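You operate a simulated robot arm through the tools that you are given. There is no shell and no other tool. Be economical: measure what you need, move in short steps, check, and stop when the job is done.

The job below is to be done with a simulated two-armed robot. You get a single attempt, and the scene is never put back.

Task
Take the long green tube and put it on the shelf under the long wooden table. Count the blue cones on the grey-top table, then put as many of the film rolls from the grey-top table on the top of the brown-taped white box. Take the wide blue cone and put it on the top of the brown box behind the teal tray. Take the white bobbin from the top of the white box nearest the door and leave it on the top of the grey table. Take the green paper tube on the top of the large brown box and put it away on the top of the brown-taped white box. Put two of the grey bobbins from the top of the large brown box on the top of the white box by the aisle. Do these in any order. Set down upright: film roll, wide blue cone.

It is judged by the outcome, as a careful person would: the job done as asked, and still so three seconds after it is handed in. It fails if anything else is knocked over, pushed out of place, dropped, spilled or broken.

Robot
Two 7-joint arms with three-finger grippers on one trunk, on a base that drives. Base frame: it is fixed to the floor where the robot stands at the start and does not move with it; the origin is under the middle of the robot, x ahead of it, y to its left, z up; the surface under the hand at the start is at about z = 0.85. Units: m, degrees, N and s.
The left shoulder is at the start at [0.07, 0.146, 1.162], the right one opposite. With the tool pointing down near the work surface each hand reaches from about 0.3 to 0.68 m from the robot's upright axis, wherever it stands, measured 20 degrees to its own side. Places, roughly: blue cone [1, -0.25, 1]; film roll (6x6x13 cm) [0.9, -0.2, 0.9]; green paper tube (10x3x4 cm) [2.1, 2, 1]; grey bobbin (5x5x17 cm) [2, 2.4, 1]; long green tube (7x7x21 cm) [0.5, -0.2, 1]; shelf under the long wooden table [0.3, -2.6, 0.2]; top of the brown box behind the teal tray [4.1, 0.5, 0.8]; top of the brown-taped white box [2.9, 1.5, 0.5]; top of the grey table [-2.4, 1.3, 0.8]; top of the white box by the aisle [2.8, 2.3, 0.4]; white bobbin (5x5x17 cm) [1.9, 1.7, 0.5]; wide blue cone (16x16x18 cm) [2.5, -0.4, 0.8]. Payload 2.2 kg a hand.
The tool frame of a hand sits at the grasp point between the pads (the TCP): z along the fingers, y along the line on which they close. The tips reach 0.028 m beyond it. The gripper opens to 0.102 m. The gripper's body begins 0.071 m behind the TCP.
Orientation is that of the tool frame in the base frame, as [roll, pitch, yaw] about the fixed x, y, z axes, in that order (R = Rz(yaw) Ry(pitch) Rx(roll)). With the fingers straight down and closing along the base's y, the tool's x points along the base's -x, its y along +y and its z along -z.

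Tools
- The arms move only by the tool jog_arm. It takes "left_series", "right_series" or both (then of equal length, played together; a hand with none holds still); each is a list of rows, each a list of 7 numbers: the turn, a rotation vector about the tool's x, y, z in degrees, then the shift along the tool's x, y, z in m, then the gripper command, from -1 (fully open) to 1 (shut), values between in proportion. In form: [[wx, wy, wz, x, y, z, claw], ...]. A call has 1 to 8 rows; each row is the pose to reach, as a shift and turn from the pose commanded when the call began, along the tool's axes at that moment. Rows are played at 5 a second. More than 0.05 m and 8.6 degrees between two rows, or a gripper value outside its range, and nothing of the call is played. A pose out of reach is approached as far as the arm can. The call stops where the force on the tool passes 40 N (or 10 N more than at its start, if that is more) or the arm is blocked; 0.2 s more then pass. The fingers move at their own pace and stop on an object; they squeeze with about 21 N. The grip force told is the motor's: it shows also when the fingers shut on nothing. Time passes only in rows, and 0.2 s behind the last, so rows that repeat a pose let the fingers close. It gives the time, the measured TCP pose, the force on the tool (base axes), the opening and the grip force at its end, in the units of the frame above (readings bear some noise), with the torque about the TCP (base axes, N m) and any sound that the robot's microphone picked up.
- Cameras (640 x 400 px; columns grow to the right, rows downward): "scene" is now at [0.1233, -0.0411, 1.3812]; the picture's right is [-0.49, -0.87, 0.00], its down [-0.57, 0.32, -0.76] and it looks along [0.66, -0.37, -0.66] (base axes); focal length 282 px, centre (320, 200). "left" rides on the left gripper at [0.072, 0.038, -0.086] in its tool frame; the picture's right is [-0.47, 0.89, 0.00], its down [-0.60, -0.32, -0.73] and it looks along [-0.65, -0.34, 0.68] (tool axes); focal length 256 px, centre (320, 200). "right" rides on the right gripper at [0.069, 0.044, -0.086] in its tool frame; the picture's right is [-0.53, 0.85, 0.00], its down [-0.58, -0.36, -0.73] and it looks along [-0.62, -0.39, 0.68] (tool axes); focal length 256 px, centre (320, 200). There is no depth. A picture from a camera that has moved, and an enlarged one, comes with that camera's place and axes in the base frame and with its lens.
- capture(camera): a new picture of that camera. It takes no simulated time.
- slide_trunk(by): slides the trunk up (or, below 0, down) by that many m; the arms and the scene camera ride with it, the base frame stays. It gives what a move gives, with no picture.
- base_move(legs): drives the robot by 1 to 6 legs, each [ahead, left, turn to the left] in m, m and degrees, along the robot's own axes; the way and the turn of a leg run together, so that a leg with both is an arc; at most 1.5 m and 180 degrees a leg. The arms and the cameras ride along, it lands a little off, and it stops where it bumps. It gives what a move gives.
- aim_head(pan, tilt): turns the head with the scene camera to pan (to the left, within 86 degrees either way) and tilt (down, from -29 to 69), counted from straight ahead of the robot. It gives what a move gives.
- close_up(camera, box): a new picture of the part [left, top, right, bottom] of that camera's present view, enlarged. It takes no simulated time.
- finish_job(): hands the job in; it is judged then, once.

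Go step by step. Nothing tells you exact positions but the pictures and the camera data: compare them with the known pose of the tool, close in by small moves and look again before you grip or let go. The budget is 483 turns and 246 pictures, counting those below and the enlarged ones. Unless the task says otherwise, let go and move clear before handing in, and close with one line.

The tools are called after ">>>" as a command line: name --argument value ..., lists and objects as JSON in quotes. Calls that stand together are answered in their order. jog_arm: Moves the arms, as the interface text tells. Its arguments: {"type":"object","properties":{"left_series":{"type":"array","items":{"type":"array","items":{"type":"number"}}},"right_series":{"type":"array","items":{"type":"array","items":{"type":"number"}}}},"required":[]} The other tools are called the same way: slide_trunk (by) slides the trunk up or down; base_move (legs) drives the base; aim_head (pan, tilt) turns the head that bears the scene camera; capture (camera) takes a picture; close_up (camera, box) takes an enlarged picture of a part of a camera's view; finish_job () hands the job in.

At the start:

```text
t: 0.0
left_position: [0.4134, 0.0007, 1.1678]
left_orientation: [-179.9, -0.1, -180.0]
left_ft_force: [-0.8, -0.1, 0.2]
left_moment: [0.01, -0.01, -0.01]
left_width: 0.1017
left_gripper_force: 0.0
right_position: [0.4346, -0.3911, 1.103]
right_orientation: [180.0, -0.1, -179.9]
right_ft_force: [0.0, 0.0, 0.8]
right_moment: [0.01, -0.02, 0.0]
right_width: 0.1017
right_gripper_force: 0.0
trunk travel left (down, up): [-0.7, 0.24]
robot x, y, heading: [-0.0001, 0.0012, -0.2]
head pan, tilt: [-29.1, 41.0]
```

scene: 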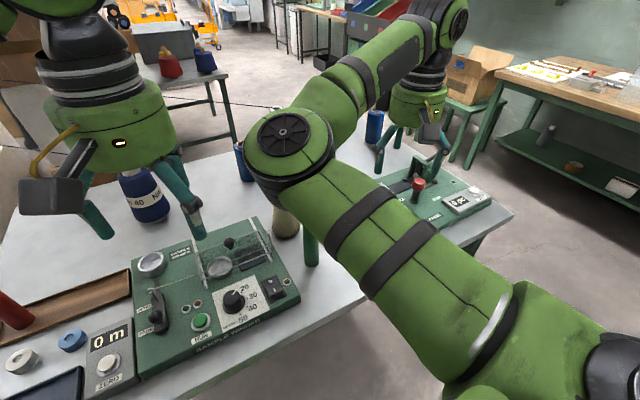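
right: 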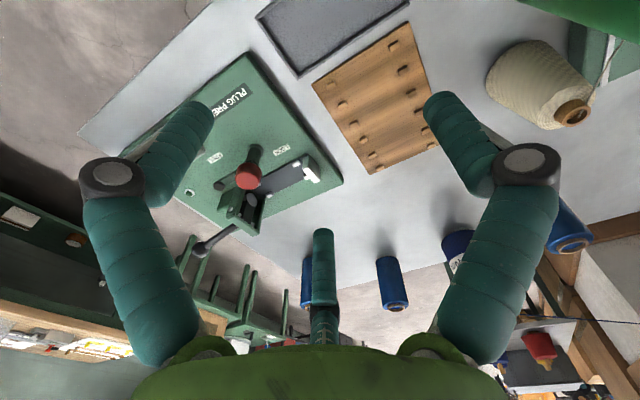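
left: 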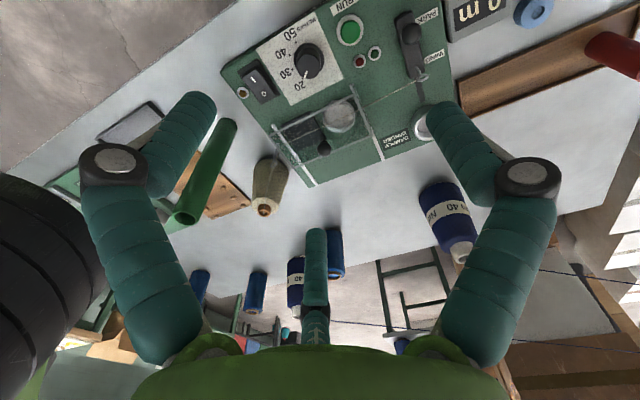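

I see the grey-top table right in front with cones and instruments, and the right arm blocks the head's view. I'll look around with the head first.

>>> aim_head --pan 0 --tilt 35

>>> capture --camera "scene"

```text
t: 0.9
left_position: [0.413, 0.0001, 1.1664]
left_orientation: [-179.9, 0.0, -179.9]
left_ft_force: [-0.1, 0.2, -0.1]
left_moment: [0.01, -0.03, 0.0]
left_width: 0.1022
left_gripper_force: 0.1
right_position: [0.4345, -0.3899, 1.1027]
right_orientation: [-180.0, 0.1, -180.0]
right_ft_force: [-0.1, 0.2, 0.1]
right_moment: [0.0, -0.01, -0.02]
right_width: 0.1019
right_gripper_force: 0.0
trunk travel left (down, up): [-0.7, 0.24]
robot x, y, heading: [-0.0006, 0.0029, -0.1]
head pan, tilt: [0.0, 35.0]
```

```text
242 pictures are left
camera scene: at [0.1376, -0.0002, 1.3901], right [0.0, -1.0, 0.0], down [-0.57, 0.0, -0.82], along [0.82, 0.0, -0.57], focal length 282 px, centre (320, 200)
```

scene: 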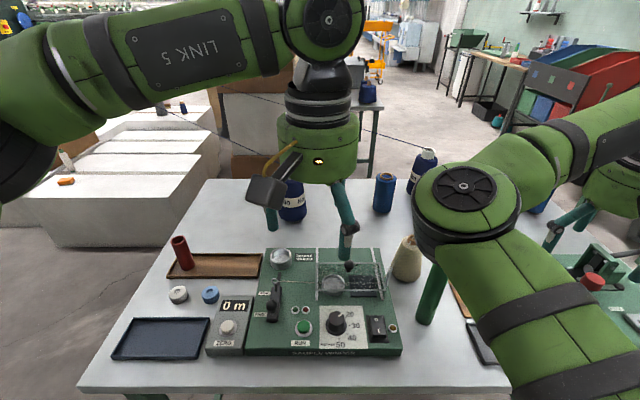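

The hands hide part of the table. I'll raise the trunk for a better look.

>>> slide_trunk --by 0.2

>>> aim_head --pan -15 --tilt 42

>>> capture --camera "scene"

>>> capture --camera "left"

```text
t: 3.1
left_position: [0.4131, 0.0014, 1.3668]
left_orientation: [-179.9, 0.0, -179.9]
left_ft_force: [-0.8, -0.2, 0.3]
left_moment: [-0.01, -0.01, -0.04]
left_width: 0.1021
left_gripper_force: 0.1
right_position: [0.4352, -0.3904, 1.3023]
right_orientation: [-180.0, 0.0, 180.0]
right_ft_force: [0.1, 0.2, 0.0]
right_moment: [0.02, -0.03, 0.0]
right_width: 0.1022
right_gripper_force: 0.1
trunk travel left (down, up): [-0.9, 0.04]
robot x, y, heading: [-0.001, 0.0009, -0.1]
head pan, tilt: [0.0, 35.0]
```

```text
t: 3.9
left_position: [0.413, 0.001, 1.3679]
left_orientation: [-179.9, 0.0, -179.9]
left_ft_force: [-1.1, -0.5, 0.3]
left_moment: [0.0, 0.0, 0.02]
left_width: 0.102
left_gripper_force: 0.1
right_position: [0.4351, -0.3898, 1.3028]
right_orientation: [179.9, 0.0, 180.0]
right_ft_force: [0.2, 0.5, -0.4]
right_moment: [-0.04, 0.02, -0.01]
right_width: 0.1022
right_gripper_force: 0.1
trunk travel left (down, up): [-0.9, 0.04]
robot x, y, heading: [-0.0003, -0.0016, 0.2]
head pan, tilt: [-15.0, 42.0]
```

```text
241 pictures are left
camera scene: at [0.1305, -0.0217, 1.5797], right [-0.26, -0.97, 0.0], down [-0.65, 0.17, -0.74], along [0.72, -0.19, -0.67], focal length 282 px, centre (320, 200)
```

scene: 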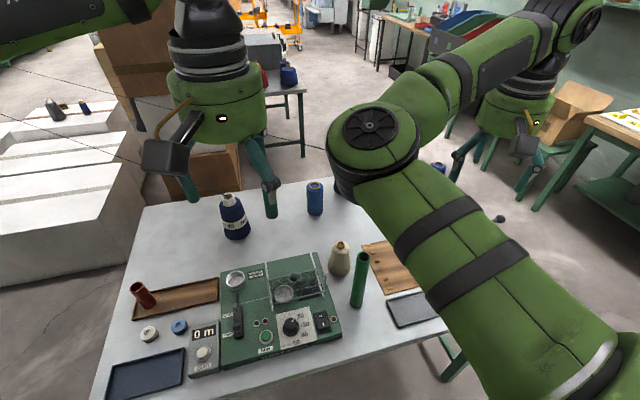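

```text
240 pictures are left
camera left: at [0.3419, 0.0391, 1.4532], right [0.46, 0.89, 0.0], down [0.6, -0.32, 0.73], along [0.65, -0.34, -0.68], focal length 256 px, centre (320, 200)
```

left: 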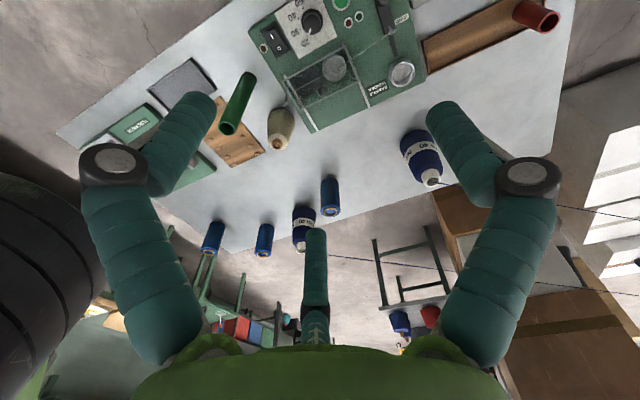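

>>> close_up --camera "left" --box '[180, 110, 460, 285]'

>>> capture --camera "right"

```text
2.29 times, centred on (320, 198) of left
camera zoom: at [0.3419, 0.0391, 1.4532], right [0.46, 0.89, 0.0], down [0.6, -0.32, 0.73], along [0.65, -0.34, -0.68], focal length 585 px, centre (320, 206)
```

zoom: 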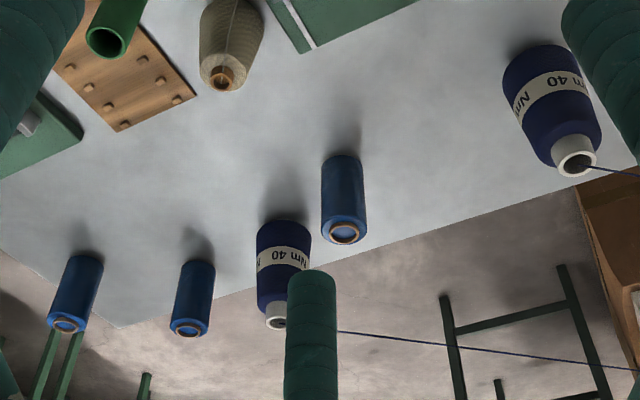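

```text
238 pictures are left
camera right: at [0.3661, -0.3473, 1.3882], right [0.53, 0.85, 0.0], down [0.58, -0.36, 0.73], along [0.62, -0.39, -0.68], focal length 256 px, centre (320, 200)
```

right: 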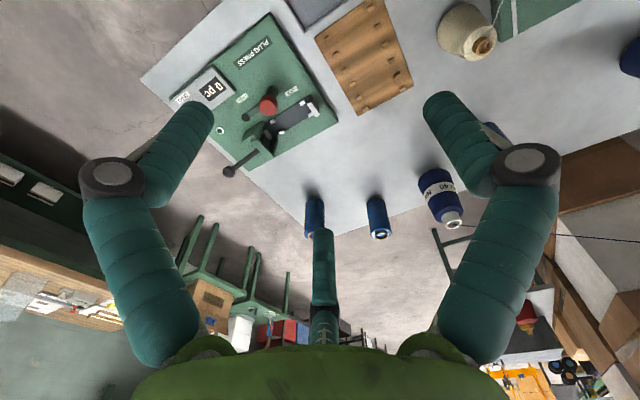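

Two blue cones (Nm 40) and three film rolls are on the table, so two rolls have to go. Next I examine the long green tube.

>>> close_up --camera "scene" --box '[280, 200, 440, 330]'

>>> close_up --camera "scene" --box '[440, 60, 640, 220]'

```text
3.08 times, centred on (360, 265) of scene
camera zoom: at [0.1305, -0.0217, 1.5797], right [-0.26, -0.97, 0.0], down [-0.65, 0.17, -0.74], along [0.72, -0.19, -0.67], focal length 866 px, centre (197, 0)
```

zoom: 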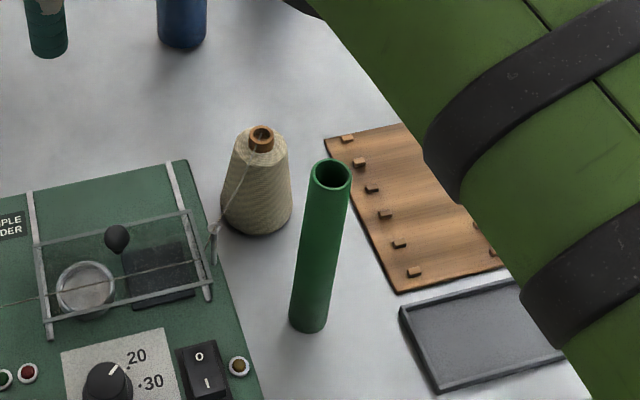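

```text
2.50 times, centred on (540, 140) of scene
camera zoom: at [0.1305, -0.0217, 1.5797], right [-0.26, -0.97, 0.0], down [-0.65, 0.17, -0.74], along [0.72, -0.19, -0.67], focal length 704 px, centre (-230, 350)
```

zoom: 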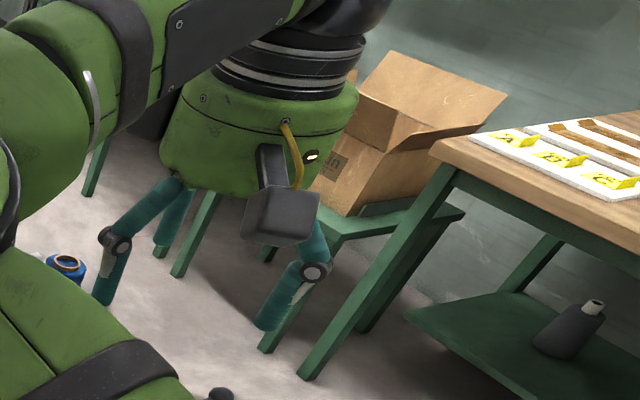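

The tube stands upright at about (0.478, -0.215), 3 cm across. I'll tilt the right hand forward so it can grip the tube from the side, which will also suit the shelf.

>>> jog_arm --right_series '[[0, -8, 0, 0, 0, 0, -0.2], [0, -16, 0, 0, 0, 0, -0.2], [0, -24, 0, 0, 0, 0, -0.2], [0, -32, 0, 0, 0, 0, -0.2], [0, -40, 0, 0, 0, 0, -0.2], [0, -48, 0, 0, 0, 0, -0.2], [0, -55, 0, 0, 0, 0, -0.2], [0, -55, 0, 0, 0, 0, -0.2]]'

>>> capture --camera "scene"

```text
t: 5.7
left_position: [0.4144, 0.0012, 1.3676]
left_orientation: [-179.8, 0.0, -180.0]
left_ft_force: [-0.1, -0.7, -0.1]
left_moment: [0.01, 0.02, 0.02]
left_width: 0.1021
left_gripper_force: 0.1
right_position: [0.4354, -0.3905, 1.3025]
right_orientation: [179.9, 55.1, -179.9]
right_ft_force: [0.5, 0.2, 0.1]
right_moment: [0.02, -0.01, 0.0]
right_width: 0.0613
right_gripper_force: 0.0
trunk travel left (down, up): [-0.9, 0.04]
robot x, y, heading: [0.0021, 0.0016, 0.0]
head pan, tilt: [-15.0, 42.0]
```

```text
235 pictures are left
camera scene: at [0.1304, -0.0217, 1.5797], right [-0.26, -0.97, 0.0], down [-0.65, 0.17, -0.74], along [0.72, -0.19, -0.67], focal length 282 px, centre (320, 200)
```

scene: 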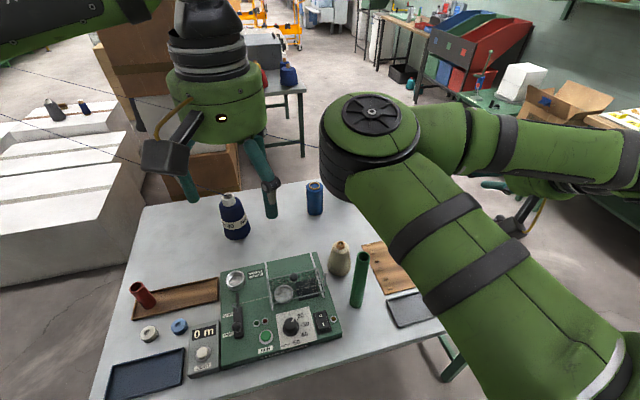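

>>> jog_arm --right_series '[[0, 0, 0, -0.006, 0.044, 0.009, -0.2], [0, 0, 0, -0.012, 0.088, 0.018, -0.2], [0, 0, 0, -0.018, 0.132, 0.026, -0.2], [0, 0, 0, -0.025, 0.176, 0.035, -0.2]]' --left_series '[[0, 0, 0, 0, 0.03, 0, -1], [0, 0, 0, 0, 0.06, 0, -1], [0, 0, 0, 0, 0.09, 0, -1], [0, 0, 0, 0, 0.12, 0, -1]]'

>>> slide_trunk --by -0.2

>>> capture --camera "scene"

>>> capture --camera "right"

```text
t: 6.7
left_position: [0.4149, 0.1258, 1.3674]
left_orientation: [-179.8, 0.0, -179.9]
left_ft_force: [0.2, 0.6, 0.5]
left_moment: [-0.04, -0.02, 0.02]
left_width: 0.102
left_gripper_force: 0.1
right_position: [0.5058, -0.318, 1.285]
right_orientation: [-179.3, 55.5, -179.9]
right_ft_force: [-0.1, 0.9, 1.7]
right_moment: [-0.04, 0.07, -0.07]
right_width: 0.0613
right_gripper_force: 0.1
right hand out of reach, approached as far as the arm can: row 1, 2, 3, 4
trunk travel left (down, up): [-0.9, 0.04]
robot x, y, heading: [-0.0022, 0.002, -0.0]
head pan, tilt: [-15.0, 42.0]
```

```text
t: 8.8
left_position: [0.4141, 0.1224, 1.1672]
left_orientation: [-179.8, 0.0, -179.8]
left_ft_force: [0.0, 0.5, -0.4]
left_moment: [0.0, 0.02, 0.02]
left_width: 0.1021
left_gripper_force: 0.1
right_position: [0.5045, -0.32, 1.0805]
right_orientation: [-179.2, 55.2, -179.9]
right_ft_force: [0.2, 0.1, 0.2]
right_moment: [0.02, 0.02, 0.0]
right_width: 0.0612
right_gripper_force: 0.1
trunk travel left (down, up): [-0.7, 0.24]
robot x, y, heading: [-0.0013, 0.0002, 0.1]
head pan, tilt: [-15.0, 42.0]
```

```text
234 pictures are left
camera scene: at [0.1303, -0.0218, 1.3797], right [-0.26, -0.97, 0.0], down [-0.65, 0.17, -0.74], along [0.72, -0.19, -0.67], focal length 282 px, centre (320, 200)
```

scene: 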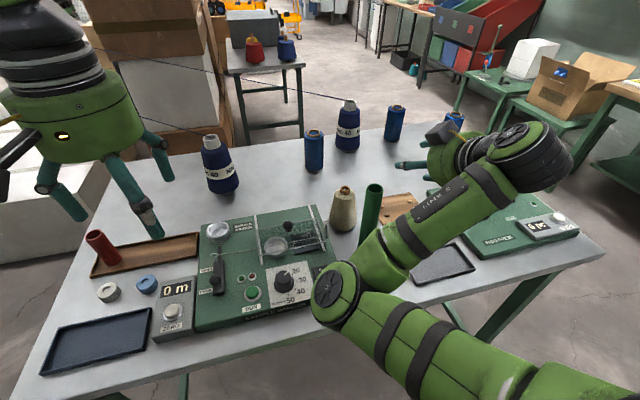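

```text
233 pictures are left
camera right: at [0.395, -0.2761, 1.073], right [0.31, 0.85, 0.43], down [-0.27, -0.36, 0.89], along [0.91, -0.4, 0.12], focal length 256 px, centre (320, 200)
```

right: 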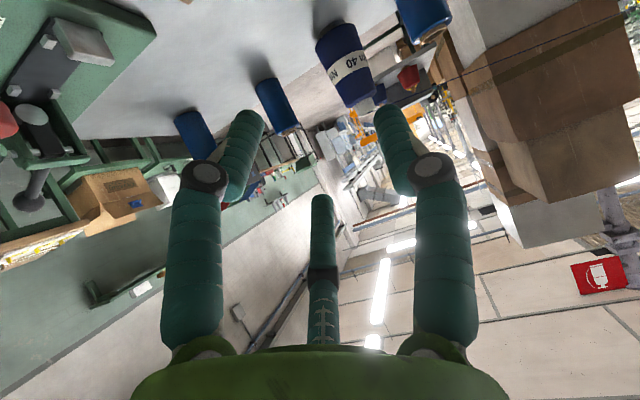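

The tilted hand is too close in at this stance. I'll back the base 0.12 m and lift the hand a little.

>>> base_move --legs '[[-0.12, 0, 0]]'

>>> jog_arm --right_series '[[0, 0, 0, -0.02, 0, -0.014, -0.2], [0, 0, 0, -0.041, 0, -0.029, -0.2]]'

```text
t: 10.1
left_position: [0.2992, 0.1217, 1.1669]
left_orientation: [-179.9, -0.1, -179.8]
left_ft_force: [0.7, 0.0, -0.4]
left_moment: [0.01, 0.01, 0.0]
left_width: 0.1021
left_gripper_force: 0.0
right_position: [0.3878, -0.32, 1.08]
right_orientation: [-179.4, 54.9, -180.0]
right_ft_force: [-0.2, -0.2, 0.0]
right_moment: [0.01, -0.01, -0.02]
right_width: 0.0613
right_gripper_force: 0.1
trunk travel left (down, up): [-0.7, 0.24]
robot x, y, heading: [-0.1187, -0.0011, 0.1]
head pan, tilt: [-15.0, 42.0]
```

```text
t: 10.7
left_position: [0.2966, 0.123, 1.1661]
left_orientation: [-179.9, 0.1, -179.8]
left_ft_force: [-0.5, -0.1, -0.2]
left_moment: [-0.02, 0.01, -0.03]
left_width: 0.1019
left_gripper_force: 0.1
right_position: [0.3983, -0.3293, 1.1142]
right_orientation: [-179.3, 55.1, -179.8]
right_ft_force: [-0.2, 0.1, 0.4]
right_moment: [-0.01, 0.02, 0.0]
right_width: 0.0611
right_gripper_force: 0.1
right hand out of reach, approached as far as the arm can: row 1, 2
trunk travel left (down, up): [-0.7, 0.24]
robot x, y, heading: [-0.1196, -0.0023, -0.2]
head pan, tilt: [-15.0, 42.0]
```

>>> jog_arm --right_series '[[0, 0, 0, -0.023, 0, 0.033, -0.2], [0, 0, 0, -0.046, 0, 0.066, -0.2], [0, 0, 0, -0.069, 0, 0.098, -0.2]]'

>>> capture --camera "scene"

```text
t: 11.5
left_position: [0.2966, 0.1223, 1.1668]
left_orientation: [-179.9, 0.0, -179.8]
left_ft_force: [0.2, -0.1, 0.4]
left_moment: [0.0, 0.01, 0.01]
left_width: 0.1018
left_gripper_force: 0.0
right_position: [0.5185, -0.3321, 1.1137]
right_orientation: [-179.4, 55.1, -180.0]
right_ft_force: [0.3, -1.3, -0.4]
right_moment: [-0.01, 0.01, -0.02]
right_width: 0.0613
right_gripper_force: 0.1
trunk travel left (down, up): [-0.7, 0.24]
robot x, y, heading: [-0.1206, -0.0018, -0.0]
head pan, tilt: [-15.0, 42.0]
```

```text
232 pictures are left
camera scene: at [0.0131, -0.0217, 1.3795], right [-0.26, -0.97, 0.0], down [-0.65, 0.17, -0.74], along [0.72, -0.19, -0.67], focal length 282 px, centre (320, 200)
```

scene: 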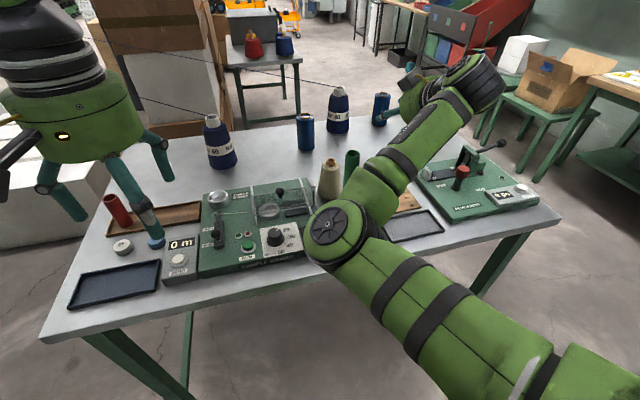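

>>> jog_arm --right_series '[[0, 0, 0, 0, 0.04, -0.02, -0.2], [0, 0, 0, 0.01, 0.08, -0.03, -0.2], [0, 0, 0, 0.023, 0.117, -0.033, -0.2]]'

>>> capture --camera "scene"

```text
t: 12.3
left_position: [0.2967, 0.1226, 1.1668]
left_orientation: [-179.9, -0.1, -179.7]
left_ft_force: [0.8, -0.2, -0.5]
left_moment: [0.02, -0.01, 0.01]
left_width: 0.102
left_gripper_force: 0.1
right_position: [0.4794, -0.2251, 1.1184]
right_orientation: [-178.9, 55.7, 179.4]
right_ft_force: [0.3, -0.6, 0.1]
right_moment: [0.0, 0.02, -0.02]
right_width: 0.0613
right_gripper_force: 0.0
trunk travel left (down, up): [-0.7, 0.24]
robot x, y, heading: [-0.1172, -0.0002, -0.2]
head pan, tilt: [-15.0, 42.0]
```

```text
231 pictures are left
camera scene: at [0.0121, -0.0216, 1.3797], right [-0.26, -0.97, 0.0], down [-0.65, 0.17, -0.74], along [0.72, -0.19, -0.67], focal length 282 px, centre (320, 200)
```

scene: 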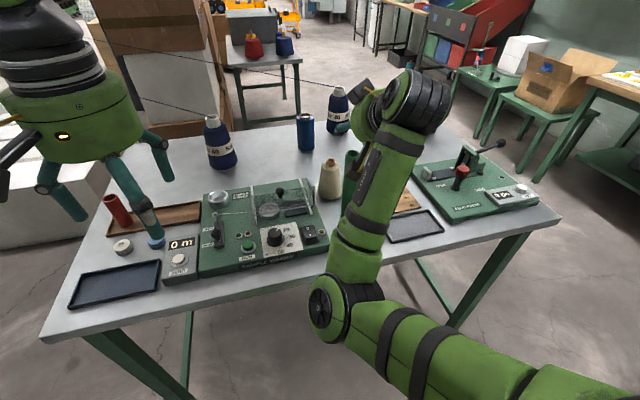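

>>> capture --camera "left"

>>> capture --camera "right"

```text
230 pictures are left
camera left: at [0.2243, 0.1598, 1.2527], right [0.46, 0.89, 0.0], down [0.6, -0.31, 0.73], along [0.65, -0.34, -0.68], focal length 256 px, centre (320, 200)
```

left: 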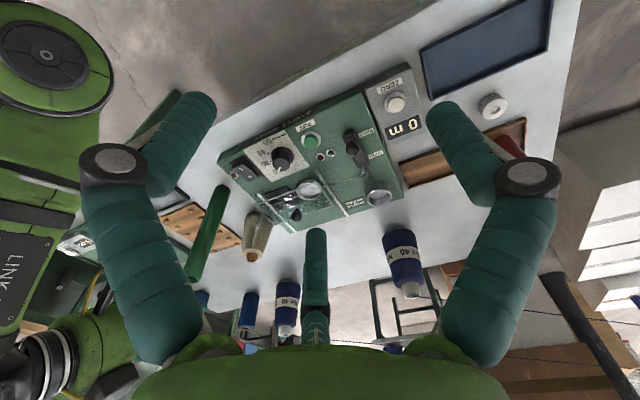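

```text
229 pictures are left
camera right: at [0.3704, -0.178, 1.1098], right [0.32, 0.84, 0.43], down [-0.29, -0.35, 0.89], along [0.9, -0.41, 0.13], focal length 256 px, centre (320, 200)
```

right: 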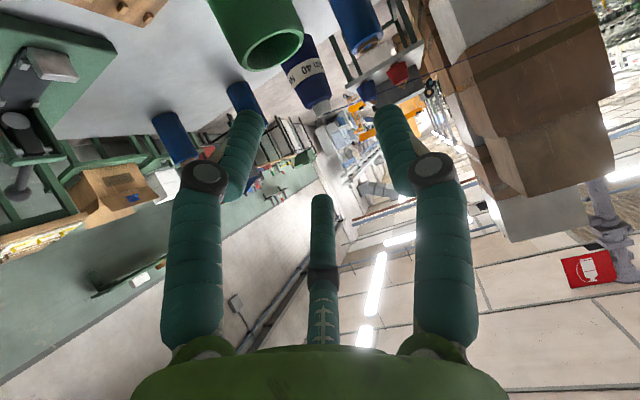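

Tube projected exactly where calculated; the open hand is just above it. I descend straddling the tube.

>>> jog_arm --right_series '[[0, 0, 0, 0.003, 0.01, 0, -0.2], [0, 0, 0, 0.03, 0.01, 0.021, -0.2], [0, 0, 0, 0.06, 0.01, 0.042, -0.2], [0, 0, 0, 0.097, 0.01, 0.068, -0.2]]'

>>> capture --camera "right"

>>> capture --camera "scene"

```text
t: 13.5
left_position: [0.2961, 0.1209, 1.1672]
left_orientation: [-180.0, 0.0, -179.8]
left_ft_force: [0.0, 0.3, 0.0]
left_moment: [0.0, -0.02, 0.02]
left_width: 0.102
left_gripper_force: 0.0
right_position: [0.4821, -0.2488, 1.037]
right_orientation: [-171.8, 56.7, -177.4]
right_ft_force: [-0.3, -0.2, -0.4]
right_moment: [0.0, -0.01, -0.01]
right_width: 0.061
right_gripper_force: 0.0
right hand out of reach, approached as far as the arm can: row 4
trunk travel left (down, up): [-0.7, 0.24]
robot x, y, heading: [-0.1172, 0.002, 0.1]
head pan, tilt: [-15.0, 42.0]
stopped in row 4 (right hand): the arm was blocked; the commanded pose is now the measured one
```

```text
228 pictures are left
camera right: at [0.3758, -0.1982, 1.022], right [0.36, 0.85, 0.38], down [-0.32, -0.27, 0.91], along [0.88, -0.45, 0.18], focal length 256 px, centre (320, 200)
```

right: 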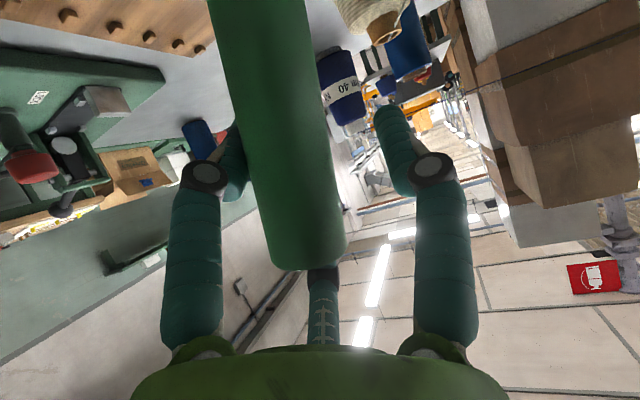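

```text
227 pictures are left
camera scene: at [0.0122, -0.0215, 1.3797], right [-0.26, -0.97, 0.0], down [-0.65, 0.17, -0.74], along [0.72, -0.19, -0.67], focal length 282 px, centre (320, 200)
```

scene: 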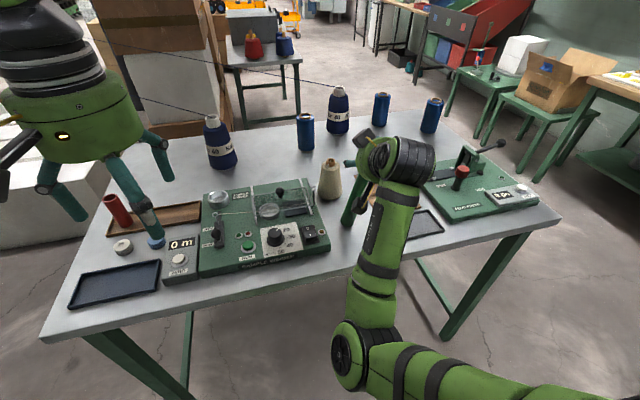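

>>> close_up --camera "left" --box '[100, 150, 300, 300]'

>>> close_up --camera "scene" --box '[290, 110, 450, 250]'

```text
2.67 times, centred on (200, 225) of left
camera zoom: at [0.2245, 0.1599, 1.2527], right [0.46, 0.89, 0.0], down [0.6, -0.31, 0.73], along [0.65, -0.34, -0.68], focal length 683 px, centre (640, 133)
```

zoom: 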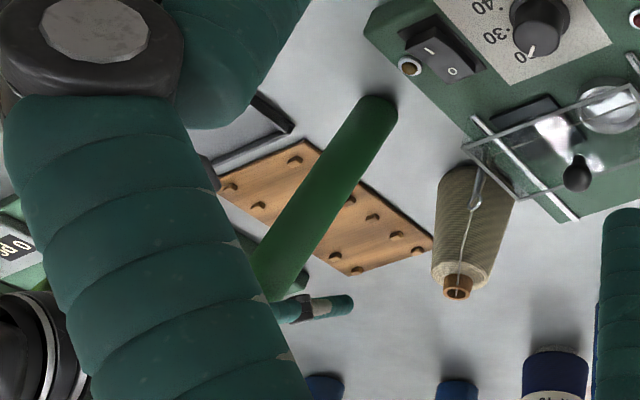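

```text
2.86 times, centred on (370, 180) of scene
camera zoom: at [0.0122, -0.0215, 1.3797], right [-0.26, -0.97, 0.0], down [-0.65, 0.17, -0.74], along [0.72, -0.19, -0.67], focal length 804 px, centre (177, 257)
```

zoom: 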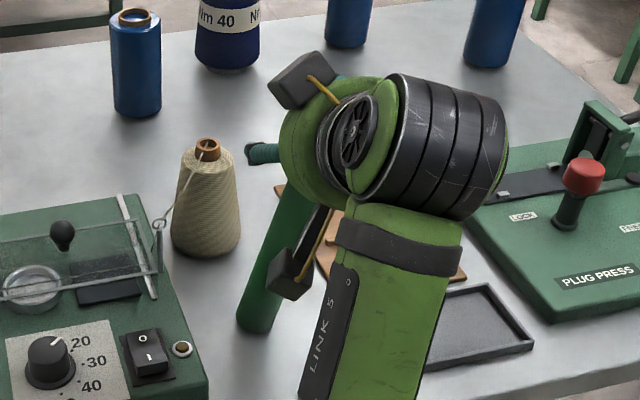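

The tube is leaning between the fingers at about the hand's own roll, so closing now will align it. I close the gripper.

>>> jog_arm --right_series '[[0, 0, 0, 0, 0, 0, 0.1], [0, 0, 0, 0, 0, 0, 0.5], [0, 0, 0, 0, 0, 0, 0.8], [0, 0, 0, 0, 0, 0, 0.8]]'

>>> capture --camera "right"

```text
t: 14.5
left_position: [0.2967, 0.1213, 1.1671]
left_orientation: [-179.9, 0.0, -179.8]
left_ft_force: [0.4, 0.1, 0.3]
left_moment: [0.01, 0.01, 0.05]
left_width: 0.1019
left_gripper_force: 0.0
right_position: [0.4817, -0.2482, 1.0366]
right_orientation: [-171.8, 56.9, -177.5]
right_ft_force: [0.4, 0.2, 0.7]
right_moment: [-0.02, -0.05, -0.05]
right_width: 0.0374
right_gripper_force: 21.1
trunk travel left (down, up): [-0.7, 0.24]
robot x, y, heading: [-0.1193, -0.0015, 0.0]
head pan, tilt: [-15.0, 42.0]
```

```text
224 pictures are left
camera right: at [0.3757, -0.198, 1.0218], right [0.36, 0.85, 0.38], down [-0.32, -0.27, 0.91], along [0.88, -0.45, 0.18], focal length 256 px, centre (320, 200)
```

right: 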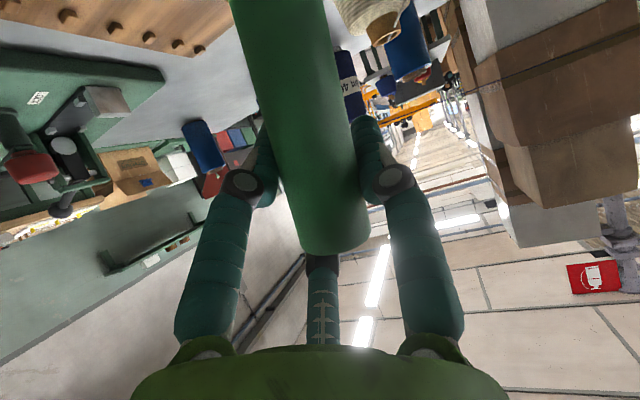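

Gripped at 37 mm. I lift by the trunk.

>>> slide_trunk --by 0.15

>>> base_move --legs '[[-0.45, 0, 0]]'

>>> aim_head --pan -70 --tilt 35

>>> capture --camera "scene"

>>> capture --camera "right"

```text
t: 16.2
left_position: [0.2971, 0.1214, 1.3174]
left_orientation: [-179.9, 0.1, -179.8]
left_ft_force: [-0.3, -0.1, 0.5]
left_moment: [-0.01, 0.0, 0.01]
left_width: 0.1021
left_gripper_force: 0.0
right_position: [0.4824, -0.2488, 1.1848]
right_orientation: [-171.7, 56.7, -177.3]
right_ft_force: [0.0, -0.4, -0.8]
right_moment: [-0.03, 0.01, -0.02]
right_width: 0.0372
right_gripper_force: 20.9
trunk travel left (down, up): [-0.85, 0.09]
robot x, y, heading: [-0.1197, -0.0046, -0.1]
head pan, tilt: [-15.0, 42.0]
```

```text
t: 19.0
left_position: [-0.1544, 0.1198, 1.3166]
left_orientation: [-179.9, -0.2, 179.9]
left_ft_force: [0.7, 0.1, -0.2]
left_moment: [-0.02, 0.01, 0.03]
left_width: 0.102
left_gripper_force: 0.1
right_position: [0.0286, -0.2502, 1.1849]
right_orientation: [-171.9, 56.6, -177.7]
right_ft_force: [-0.3, 0.1, -1.0]
right_moment: [0.01, 0.0, 0.01]
right_width: 0.0372
right_gripper_force: 21.1
trunk travel left (down, up): [-0.85, 0.09]
robot x, y, heading: [-0.5724, -0.0004, -0.1]
head pan, tilt: [-15.0, 42.0]
```

```text
t: 20.2
left_position: [-0.1573, 0.1214, 1.3162]
left_orientation: [-179.8, 0.0, -180.0]
left_ft_force: [-0.8, 0.8, 0.0]
left_moment: [0.0, -0.01, 0.01]
left_width: 0.1021
left_gripper_force: 0.1
right_position: [0.0281, -0.2499, 1.1854]
right_orientation: [-171.8, 56.7, -177.7]
right_ft_force: [-0.2, 0.0, 0.1]
right_moment: [-0.02, 0.0, 0.01]
right_width: 0.0366
right_gripper_force: 20.9
trunk travel left (down, up): [-0.85, 0.09]
robot x, y, heading: [-0.571, 0.0, -0.3]
head pan, tilt: [-70.0, 35.0]
```

```text
223 pictures are left
camera scene: at [-0.4917, -0.0827, 1.5401], right [-0.94, -0.34, 0.0], down [-0.2, 0.54, -0.82], along [0.28, -0.77, -0.57], focal length 282 px, centre (320, 200)
```

scene: 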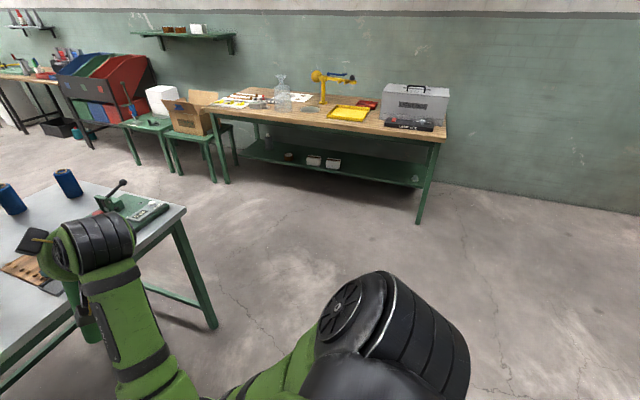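

```text
222 pictures are left
camera right: at [-0.0782, -0.1999, 1.1714], right [0.36, 0.85, 0.38], down [-0.32, -0.27, 0.91], along [0.88, -0.45, 0.18], focal length 256 px, centre (320, 200)
```

right: 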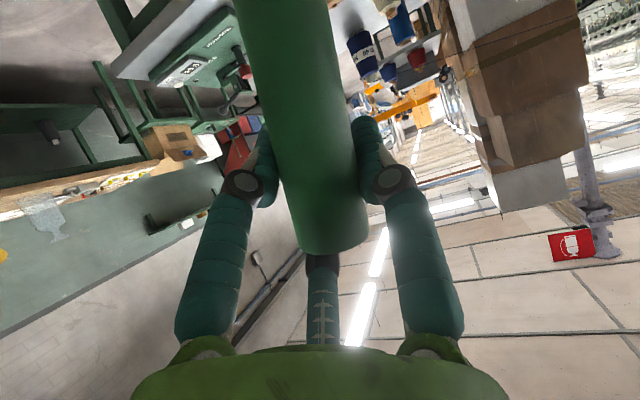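

Tube is secure. The wooden table stands along the wall with its front around y = -2.1 and the shelf below at z about 0.25. I turn right and drive toward it.

>>> base_move --legs '[[0, 0, -90], [0.9, 0, 0], [0, 0.5, 0]]'

>>> aim_head --pan 0 --tilt 35

>>> capture --camera "scene"

```text
t: 31.4
left_position: [0.0264, -1.3191, 1.3176]
left_orientation: [-179.9, 0.0, 89.5]
left_ft_force: [-0.1, 0.6, -0.9]
left_moment: [-0.02, 0.02, 0.0]
left_width: 0.1019
left_gripper_force: 0.1
right_position: [-0.3477, -1.5009, 1.1852]
right_orientation: [-171.9, 56.7, 91.9]
right_ft_force: [-0.6, 0.1, -0.6]
right_moment: [0.02, 0.02, -0.01]
right_width: 0.0361
right_gripper_force: 20.4
trunk travel left (down, up): [-0.85, 0.09]
robot x, y, heading: [-0.0892, -0.9057, -90.3]
head pan, tilt: [-70.0, 35.0]
```

```text
t: 32.8
left_position: [0.0267, -1.319, 1.3167]
left_orientation: [-179.9, 0.0, 89.5]
left_ft_force: [-0.2, 0.0, 0.0]
left_moment: [0.0, 0.0, 0.03]
left_width: 0.1019
left_gripper_force: 0.0
right_position: [-0.3467, -1.5004, 1.1847]
right_orientation: [-171.7, 56.7, 91.9]
right_ft_force: [-0.6, -0.1, -0.7]
right_moment: [-0.01, 0.02, -0.04]
right_width: 0.0358
right_gripper_force: 20.8
trunk travel left (down, up): [-0.85, 0.09]
robot x, y, heading: [-0.0866, -0.903, -90.5]
head pan, tilt: [0.0, 35.0]
```

```text
221 pictures are left
camera scene: at [-0.0916, -1.0419, 1.5401], right [-1.0, 0.01, 0.0], down [0.01, 0.57, -0.82], along [-0.01, -0.82, -0.57], focal length 282 px, centre (320, 200)
```

scene: 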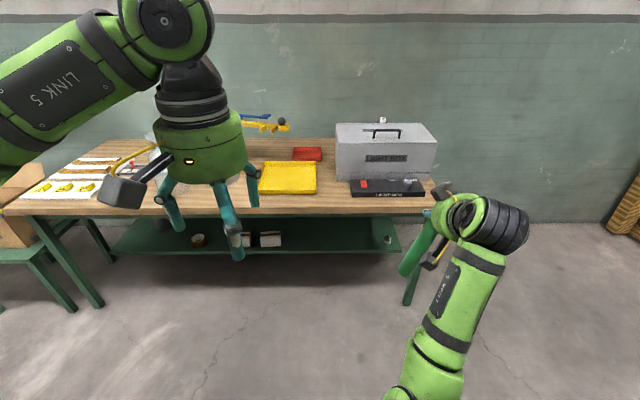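

The shelf is set back about 0.3 m under the tabletop, so the hand must go in nearly horizontally. I'll regrip on the floor: straighten roll, lower, release, pitch to horizontal and grip again.

>>> jog_arm --right_series '[[-3, 0, 0.7, 0, -0.045, 0, 0.8], [-6.3, 0, 1.3, 0, -0.09, 0, 0.8]]'

>>> slide_trunk --by -0.8

>>> aim_head --pan -25 --tilt 25

>>> capture --camera "scene"

```text
t: 33.4
left_position: [0.027, -1.3201, 1.3178]
left_orientation: [-180.0, 0.0, 89.3]
left_ft_force: [0.7, 0.8, 0.0]
left_moment: [0.03, 0.0, 0.02]
left_width: 0.1018
left_gripper_force: 0.0
right_position: [-0.4394, -1.4939, 1.1945]
right_orientation: [179.9, 56.5, 89.5]
right_ft_force: [0.2, -0.1, -0.3]
right_moment: [-0.02, -0.05, 0.01]
right_width: 0.0359
right_gripper_force: 20.8
right hand out of reach, approached as far as the arm can: row 1, 2
trunk travel left (down, up): [-0.85, 0.09]
robot x, y, heading: [-0.088, -0.9042, -90.5]
head pan, tilt: [0.0, 35.0]
```

```text
refused: -0.8 is not a number from -0.4 to 0.4
```

```text
t: 34.3
left_position: [0.0293, -1.3185, 1.3178]
left_orientation: [-179.8, 0.0, 89.6]
left_ft_force: [-0.8, 0.9, 0.3]
left_moment: [0.03, 0.01, 0.01]
left_width: 0.102
left_gripper_force: 0.0
right_position: [-0.4393, -1.4924, 1.1953]
right_orientation: [-180.0, 56.4, 89.7]
right_ft_force: [0.3, 0.5, 0.3]
right_moment: [0.01, 0.02, 0.02]
right_width: 0.0359
right_gripper_force: 21.4
trunk travel left (down, up): [-0.85, 0.09]
robot x, y, heading: [-0.0914, -0.9061, -90.7]
head pan, tilt: [-25.0, 25.0]
```

```text
220 pictures are left
camera scene: at [-0.1303, -1.0367, 1.5559], right [-0.9, 0.43, 0.0], down [0.18, 0.38, -0.91], along [-0.39, -0.82, -0.42], focal length 282 px, centre (320, 200)
```

scene: 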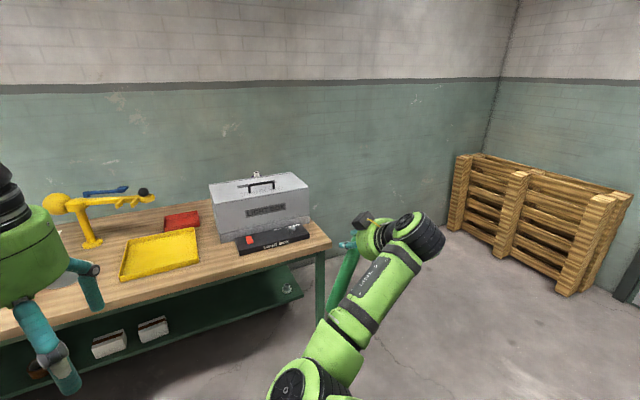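

>>> slide_trunk --by -0.4

>>> slide_trunk --by -0.4

>>> aim_head --pan -30 --tilt 40

>>> capture --camera "scene"

>>> capture --camera "right"

```text
t: 38.1
left_position: [0.0271, -1.3185, 0.918]
left_orientation: [-179.9, -0.1, 89.5]
left_ft_force: [-0.3, 0.7, -0.3]
left_moment: [0.0, -0.04, 0.01]
left_width: 0.1019
left_gripper_force: 0.1
right_position: [-0.4399, -1.493, 0.795]
right_orientation: [180.0, 56.3, 89.5]
right_ft_force: [-0.4, -0.4, -0.3]
right_moment: [-0.02, 0.03, -0.04]
right_width: 0.0356
right_gripper_force: 21.1
trunk travel left (down, up): [-0.45, 0.49]
robot x, y, heading: [-0.0895, -0.9006, -90.7]
head pan, tilt: [-25.0, 25.0]
```

```text
t: 41.9
left_position: [0.0271, -1.3189, 0.5167]
left_orientation: [-179.9, 0.0, 89.5]
left_ft_force: [0.3, 0.5, -0.7]
left_moment: [0.0, 0.01, 0.01]
left_width: 0.102
left_gripper_force: 0.1
right_position: [-0.4407, -1.4923, 0.3955]
right_orientation: [-179.9, 56.6, 89.5]
right_ft_force: [-0.8, 0.6, -0.8]
right_moment: [-0.01, 0.0, -0.02]
right_width: 0.0353
right_gripper_force: 21.2
trunk travel left (down, up): [-0.05, 0.89]
robot x, y, heading: [-0.0921, -0.9006, -90.3]
head pan, tilt: [-25.0, 25.0]
```

```text
t: 42.7
left_position: [0.0268, -1.3207, 0.5164]
left_orientation: [-180.0, 0.0, 89.5]
left_ft_force: [0.2, 0.0, -0.2]
left_moment: [0.03, -0.03, -0.01]
left_width: 0.102
left_gripper_force: 0.1
right_position: [-0.4398, -1.4936, 0.3952]
right_orientation: [-180.0, 56.4, 89.5]
right_ft_force: [0.1, 1.0, -0.1]
right_moment: [0.0, 0.04, 0.0]
right_width: 0.0354
right_gripper_force: 20.9
trunk travel left (down, up): [-0.05, 0.89]
robot x, y, heading: [-0.0935, -0.9038, -90.6]
head pan, tilt: [-30.0, 40.0]
```

```text
219 pictures are left
camera scene: at [-0.1341, -1.027, 0.7327], right [-0.86, 0.51, 0.0], down [0.33, 0.55, -0.77], along [-0.39, -0.66, -0.64], focal length 282 px, centre (320, 200)
```

scene: 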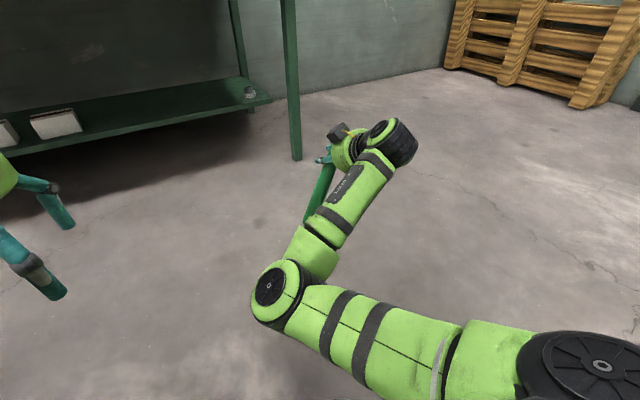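

```text
218 pictures are left
camera right: at [-0.3949, -1.384, 0.3848], right [0.84, -0.3, 0.45], down [-0.36, 0.29, 0.88], along [-0.4, -0.91, 0.14], focal length 256 px, centre (320, 200)
```

right: 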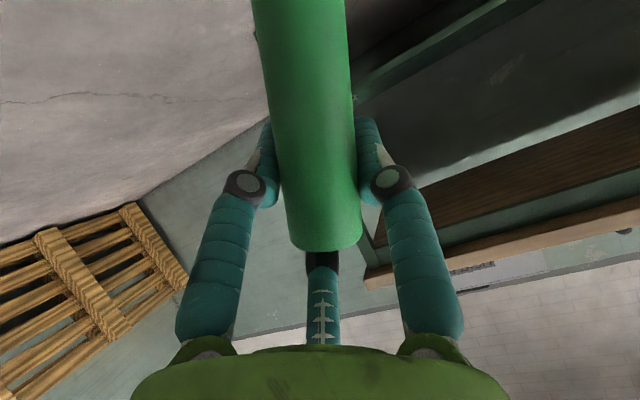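

The tube hangs about 20° off vertical in the hand. I rotate the hand about the forward axis to make it plumb and check.

>>> jog_arm --right_series '[[3.7, 0, -5.6, 0, 0, 0, 0.8], [7.4, 0, -11.2, 0, 0, 0, 0.8], [11, 0, -16.7, 0, 0, 0, 0.8]]'

>>> capture --camera "scene"

>>> capture --camera "right"

>>> capture --camera "left"

```text
t: 43.5
left_position: [0.0277, -1.3196, 0.5166]
left_orientation: [-179.9, 0.1, 89.5]
left_ft_force: [0.2, 1.2, 0.0]
left_moment: [-0.02, 0.0, 0.01]
left_width: 0.1019
left_gripper_force: 0.2
right_position: [-0.4521, -1.4917, 0.4031]
right_orientation: [-145.2, 51.9, 116.8]
right_ft_force: [-0.2, -0.8, -0.1]
right_moment: [-0.01, 0.0, -0.02]
right_width: 0.035
right_gripper_force: 20.8
trunk travel left (down, up): [-0.05, 0.89]
robot x, y, heading: [-0.0891, -0.9017, -90.6]
head pan, tilt: [-30.0, 40.0]
```

```text
217 pictures are left
camera scene: at [-0.1341, -1.027, 0.7326], right [-0.86, 0.51, 0.0], down [0.33, 0.55, -0.77], along [-0.39, -0.66, -0.64], focal length 282 px, centre (320, 200)
```

scene: 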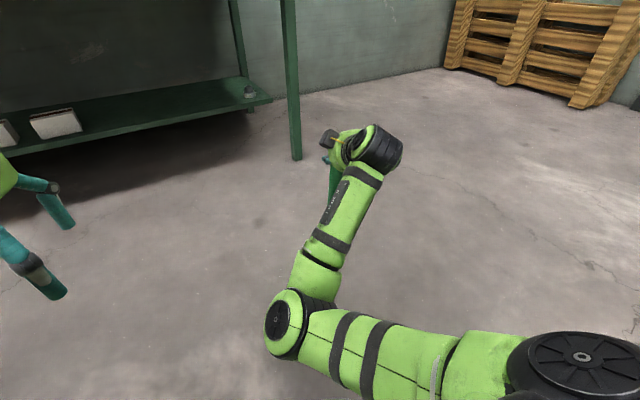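

```text
216 pictures are left
camera right: at [-0.411, -1.3831, 0.3766], right [0.94, -0.32, 0.12], down [-0.02, 0.3, 0.95], along [-0.34, -0.9, 0.28], focal length 256 px, centre (320, 200)
```

right: 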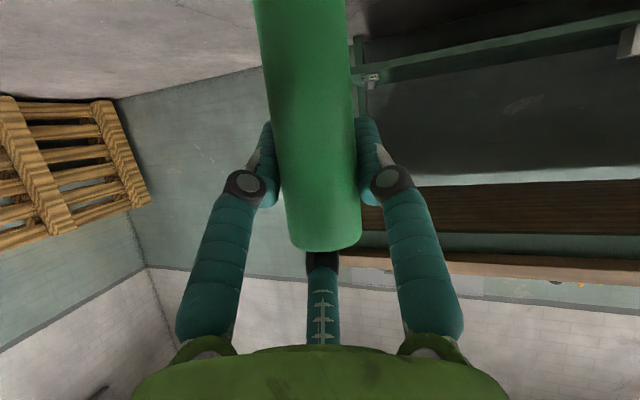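

```text
215 pictures are left
camera left: at [0.0666, -1.2478, 0.6026], right [0.88, -0.47, 0.0], down [-0.32, -0.6, 0.73], along [-0.35, -0.64, -0.68], focal length 256 px, centre (320, 200)
```

left: 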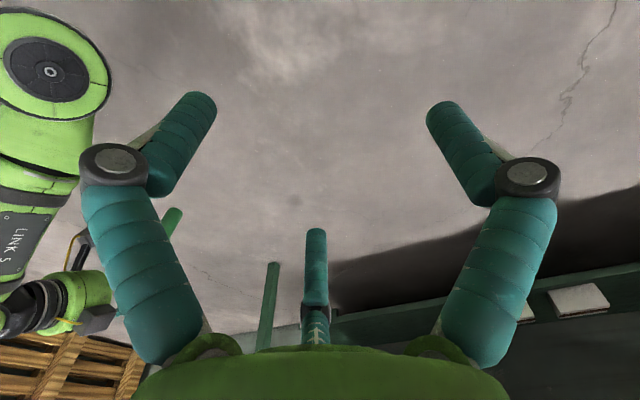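

The tube is plumb now, its bottom at about z 0.215. I lower it towards the floor.

>>> slide_trunk --by -0.05

>>> jog_arm --right_series '[[0, 0, 0, 0.03, 0.0132, 0.019, 0.8], [0, 0, 0, 0.06, 0.0264, 0.038, 0.8], [0, 0, 0, 0.09, 0.0396, 0.057, 0.8], [0, 0, 0, 0.118, 0.053, 0.076, 0.8]]'

>>> capture --camera "left"

>>> capture --camera "scene"

```text
t: 44.4
left_position: [0.0281, -1.3172, 0.4725]
left_orientation: [-179.8, 0.5, 89.5]
left_ft_force: [-0.3, 0.7, 0.3]
left_moment: [0.02, 0.0, 0.0]
left_width: 0.1022
left_gripper_force: 0.0
right_position: [-0.4487, -1.4909, 0.3636]
right_orientation: [-143.8, 52.2, 118.4]
right_ft_force: [-0.4, -0.4, 0.2]
right_moment: [0.0, 0.0, 0.01]
right_width: 0.0353
right_gripper_force: 20.9
trunk travel left (down, up): [0.0, 0.94]
robot x, y, heading: [-0.089, -0.9068, -90.7]
head pan, tilt: [-30.0, 40.0]
```

```text
t: 45.6
left_position: [0.0282, -1.3191, 0.4677]
left_orientation: [-179.8, 0.5, 89.5]
left_ft_force: [-0.1, 0.3, -0.4]
left_moment: [0.02, 0.03, 0.04]
left_width: 0.1017
left_gripper_force: 0.0
right_position: [-0.4506, -1.499, 0.3749]
right_orientation: [-140.5, 55.4, 120.9]
right_ft_force: [-0.6, -0.5, -1.2]
right_moment: [0.01, 0.0, 0.0]
right_width: 0.0351
right_gripper_force: 21.2
right hand out of reach, approached as far as the arm can: row 1, 2, 3, 4
trunk travel left (down, up): [0.0, 0.94]
robot x, y, heading: [-0.0885, -0.9045, -90.3]
head pan, tilt: [-30.0, 40.0]
stopped in row 4 (right hand): the arm was blocked; the commanded pose is now the measured one
```

```text
214 pictures are left
camera left: at [0.0677, -1.2449, 0.5526], right [0.88, -0.47, 0.0], down [-0.32, -0.6, 0.74], along [-0.35, -0.65, -0.68], focal length 256 px, centre (320, 200)
```

left: 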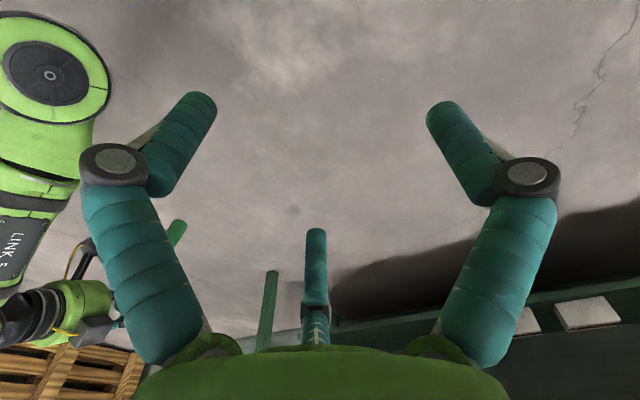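

```text
213 pictures are left
camera scene: at [-0.1327, -1.023, 0.6817], right [-0.86, 0.51, 0.0], down [0.33, 0.55, -0.77], along [-0.39, -0.66, -0.64], focal length 282 px, centre (320, 200)
```

scene: 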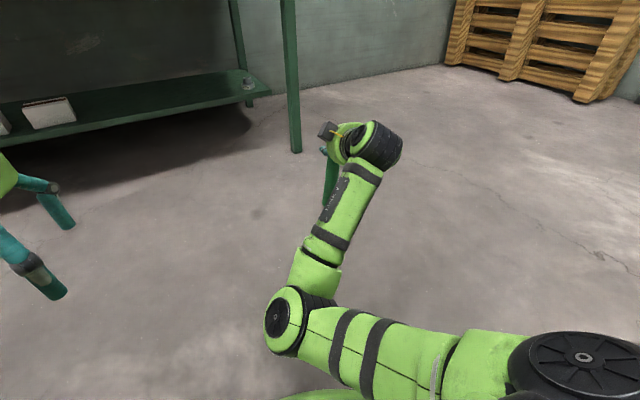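

The arm can't get low enough in this posture, so instead I'll regrip on the free front strip of the wooden table (around x -0.17, y -2.14), approached from open floor. Raise trunk, then look.

>>> slide_trunk --by 0.4

>>> slide_trunk --by 0.36

>>> base_move --legs '[[0, 0.28, 0], [0.35, 0, 0]]'

>>> capture --camera "scene"

```text
t: 49.5
left_position: [0.0274, -1.3204, 0.8663]
left_orientation: [-179.9, 0.1, 89.5]
left_ft_force: [1.1, 0.1, 0.3]
left_moment: [0.0, 0.01, 0.0]
left_width: 0.1018
left_gripper_force: 0.0
right_position: [-0.4509, -1.4977, 0.7645]
right_orientation: [-141.8, 54.4, 119.7]
right_ft_force: [0.2, -0.3, -0.9]
right_moment: [-0.05, -0.02, 0.02]
right_width: 0.0349
right_gripper_force: 20.9
trunk travel left (down, up): [-0.4, 0.54]
robot x, y, heading: [-0.0884, -0.9053, -90.5]
head pan, tilt: [-30.0, 40.0]
```

```text
t: 53.0
left_position: [0.0277, -1.3198, 1.2271]
left_orientation: [-179.8, 0.0, 89.6]
left_ft_force: [0.1, 1.0, -0.1]
left_moment: [0.0, 0.0, 0.0]
left_width: 0.1022
left_gripper_force: 0.1
right_position: [-0.4513, -1.4985, 1.1253]
right_orientation: [-141.8, 54.5, 119.7]
right_ft_force: [0.3, -1.3, -0.6]
right_moment: [-0.03, 0.0, 0.01]
right_width: 0.0348
right_gripper_force: 20.7
trunk travel left (down, up): [-0.76, 0.18]
robot x, y, heading: [-0.0879, -0.9044, -90.8]
head pan, tilt: [-30.0, 40.0]
```

```text
t: 54.7
left_position: [0.2446, -1.3325, 1.2318]
left_orientation: [-179.8, 0.6, 88.7]
left_ft_force: [0.4, 1.6, 0.4]
left_moment: [-0.13, 0.04, -0.03]
left_width: 0.1021
left_gripper_force: 0.1
right_position: [-0.2391, -1.5047, 1.1324]
right_orientation: [-141.0, 54.9, 119.2]
right_ft_force: [0.5, 2.2, -0.8]
right_moment: [0.03, 0.04, 0.0]
right_width: 0.0349
right_gripper_force: 21.1
trunk travel left (down, up): [-0.76, 0.18]
robot x, y, heading: [0.132, -0.923, -91.3]
head pan, tilt: [-30.0, 40.0]
stopped in leg 1: the robot was blocked; the commanded pose is now the measured one
```

```text
212 pictures are left
camera scene: at [0.088, -1.036, 1.444], right [-0.85, 0.52, 0.0], down [0.33, 0.54, -0.77], along [-0.4, -0.66, -0.64], focal length 282 px, centre (320, 200)
```

scene: 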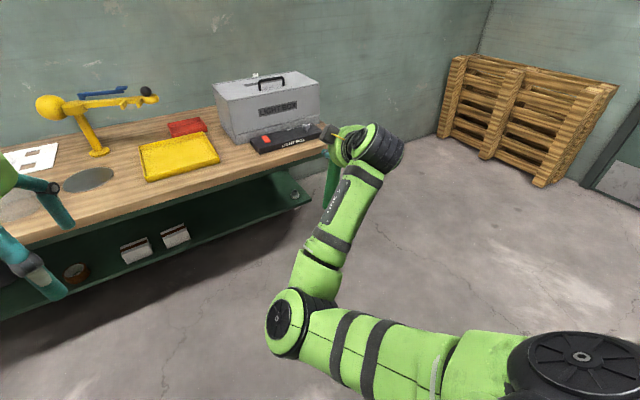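

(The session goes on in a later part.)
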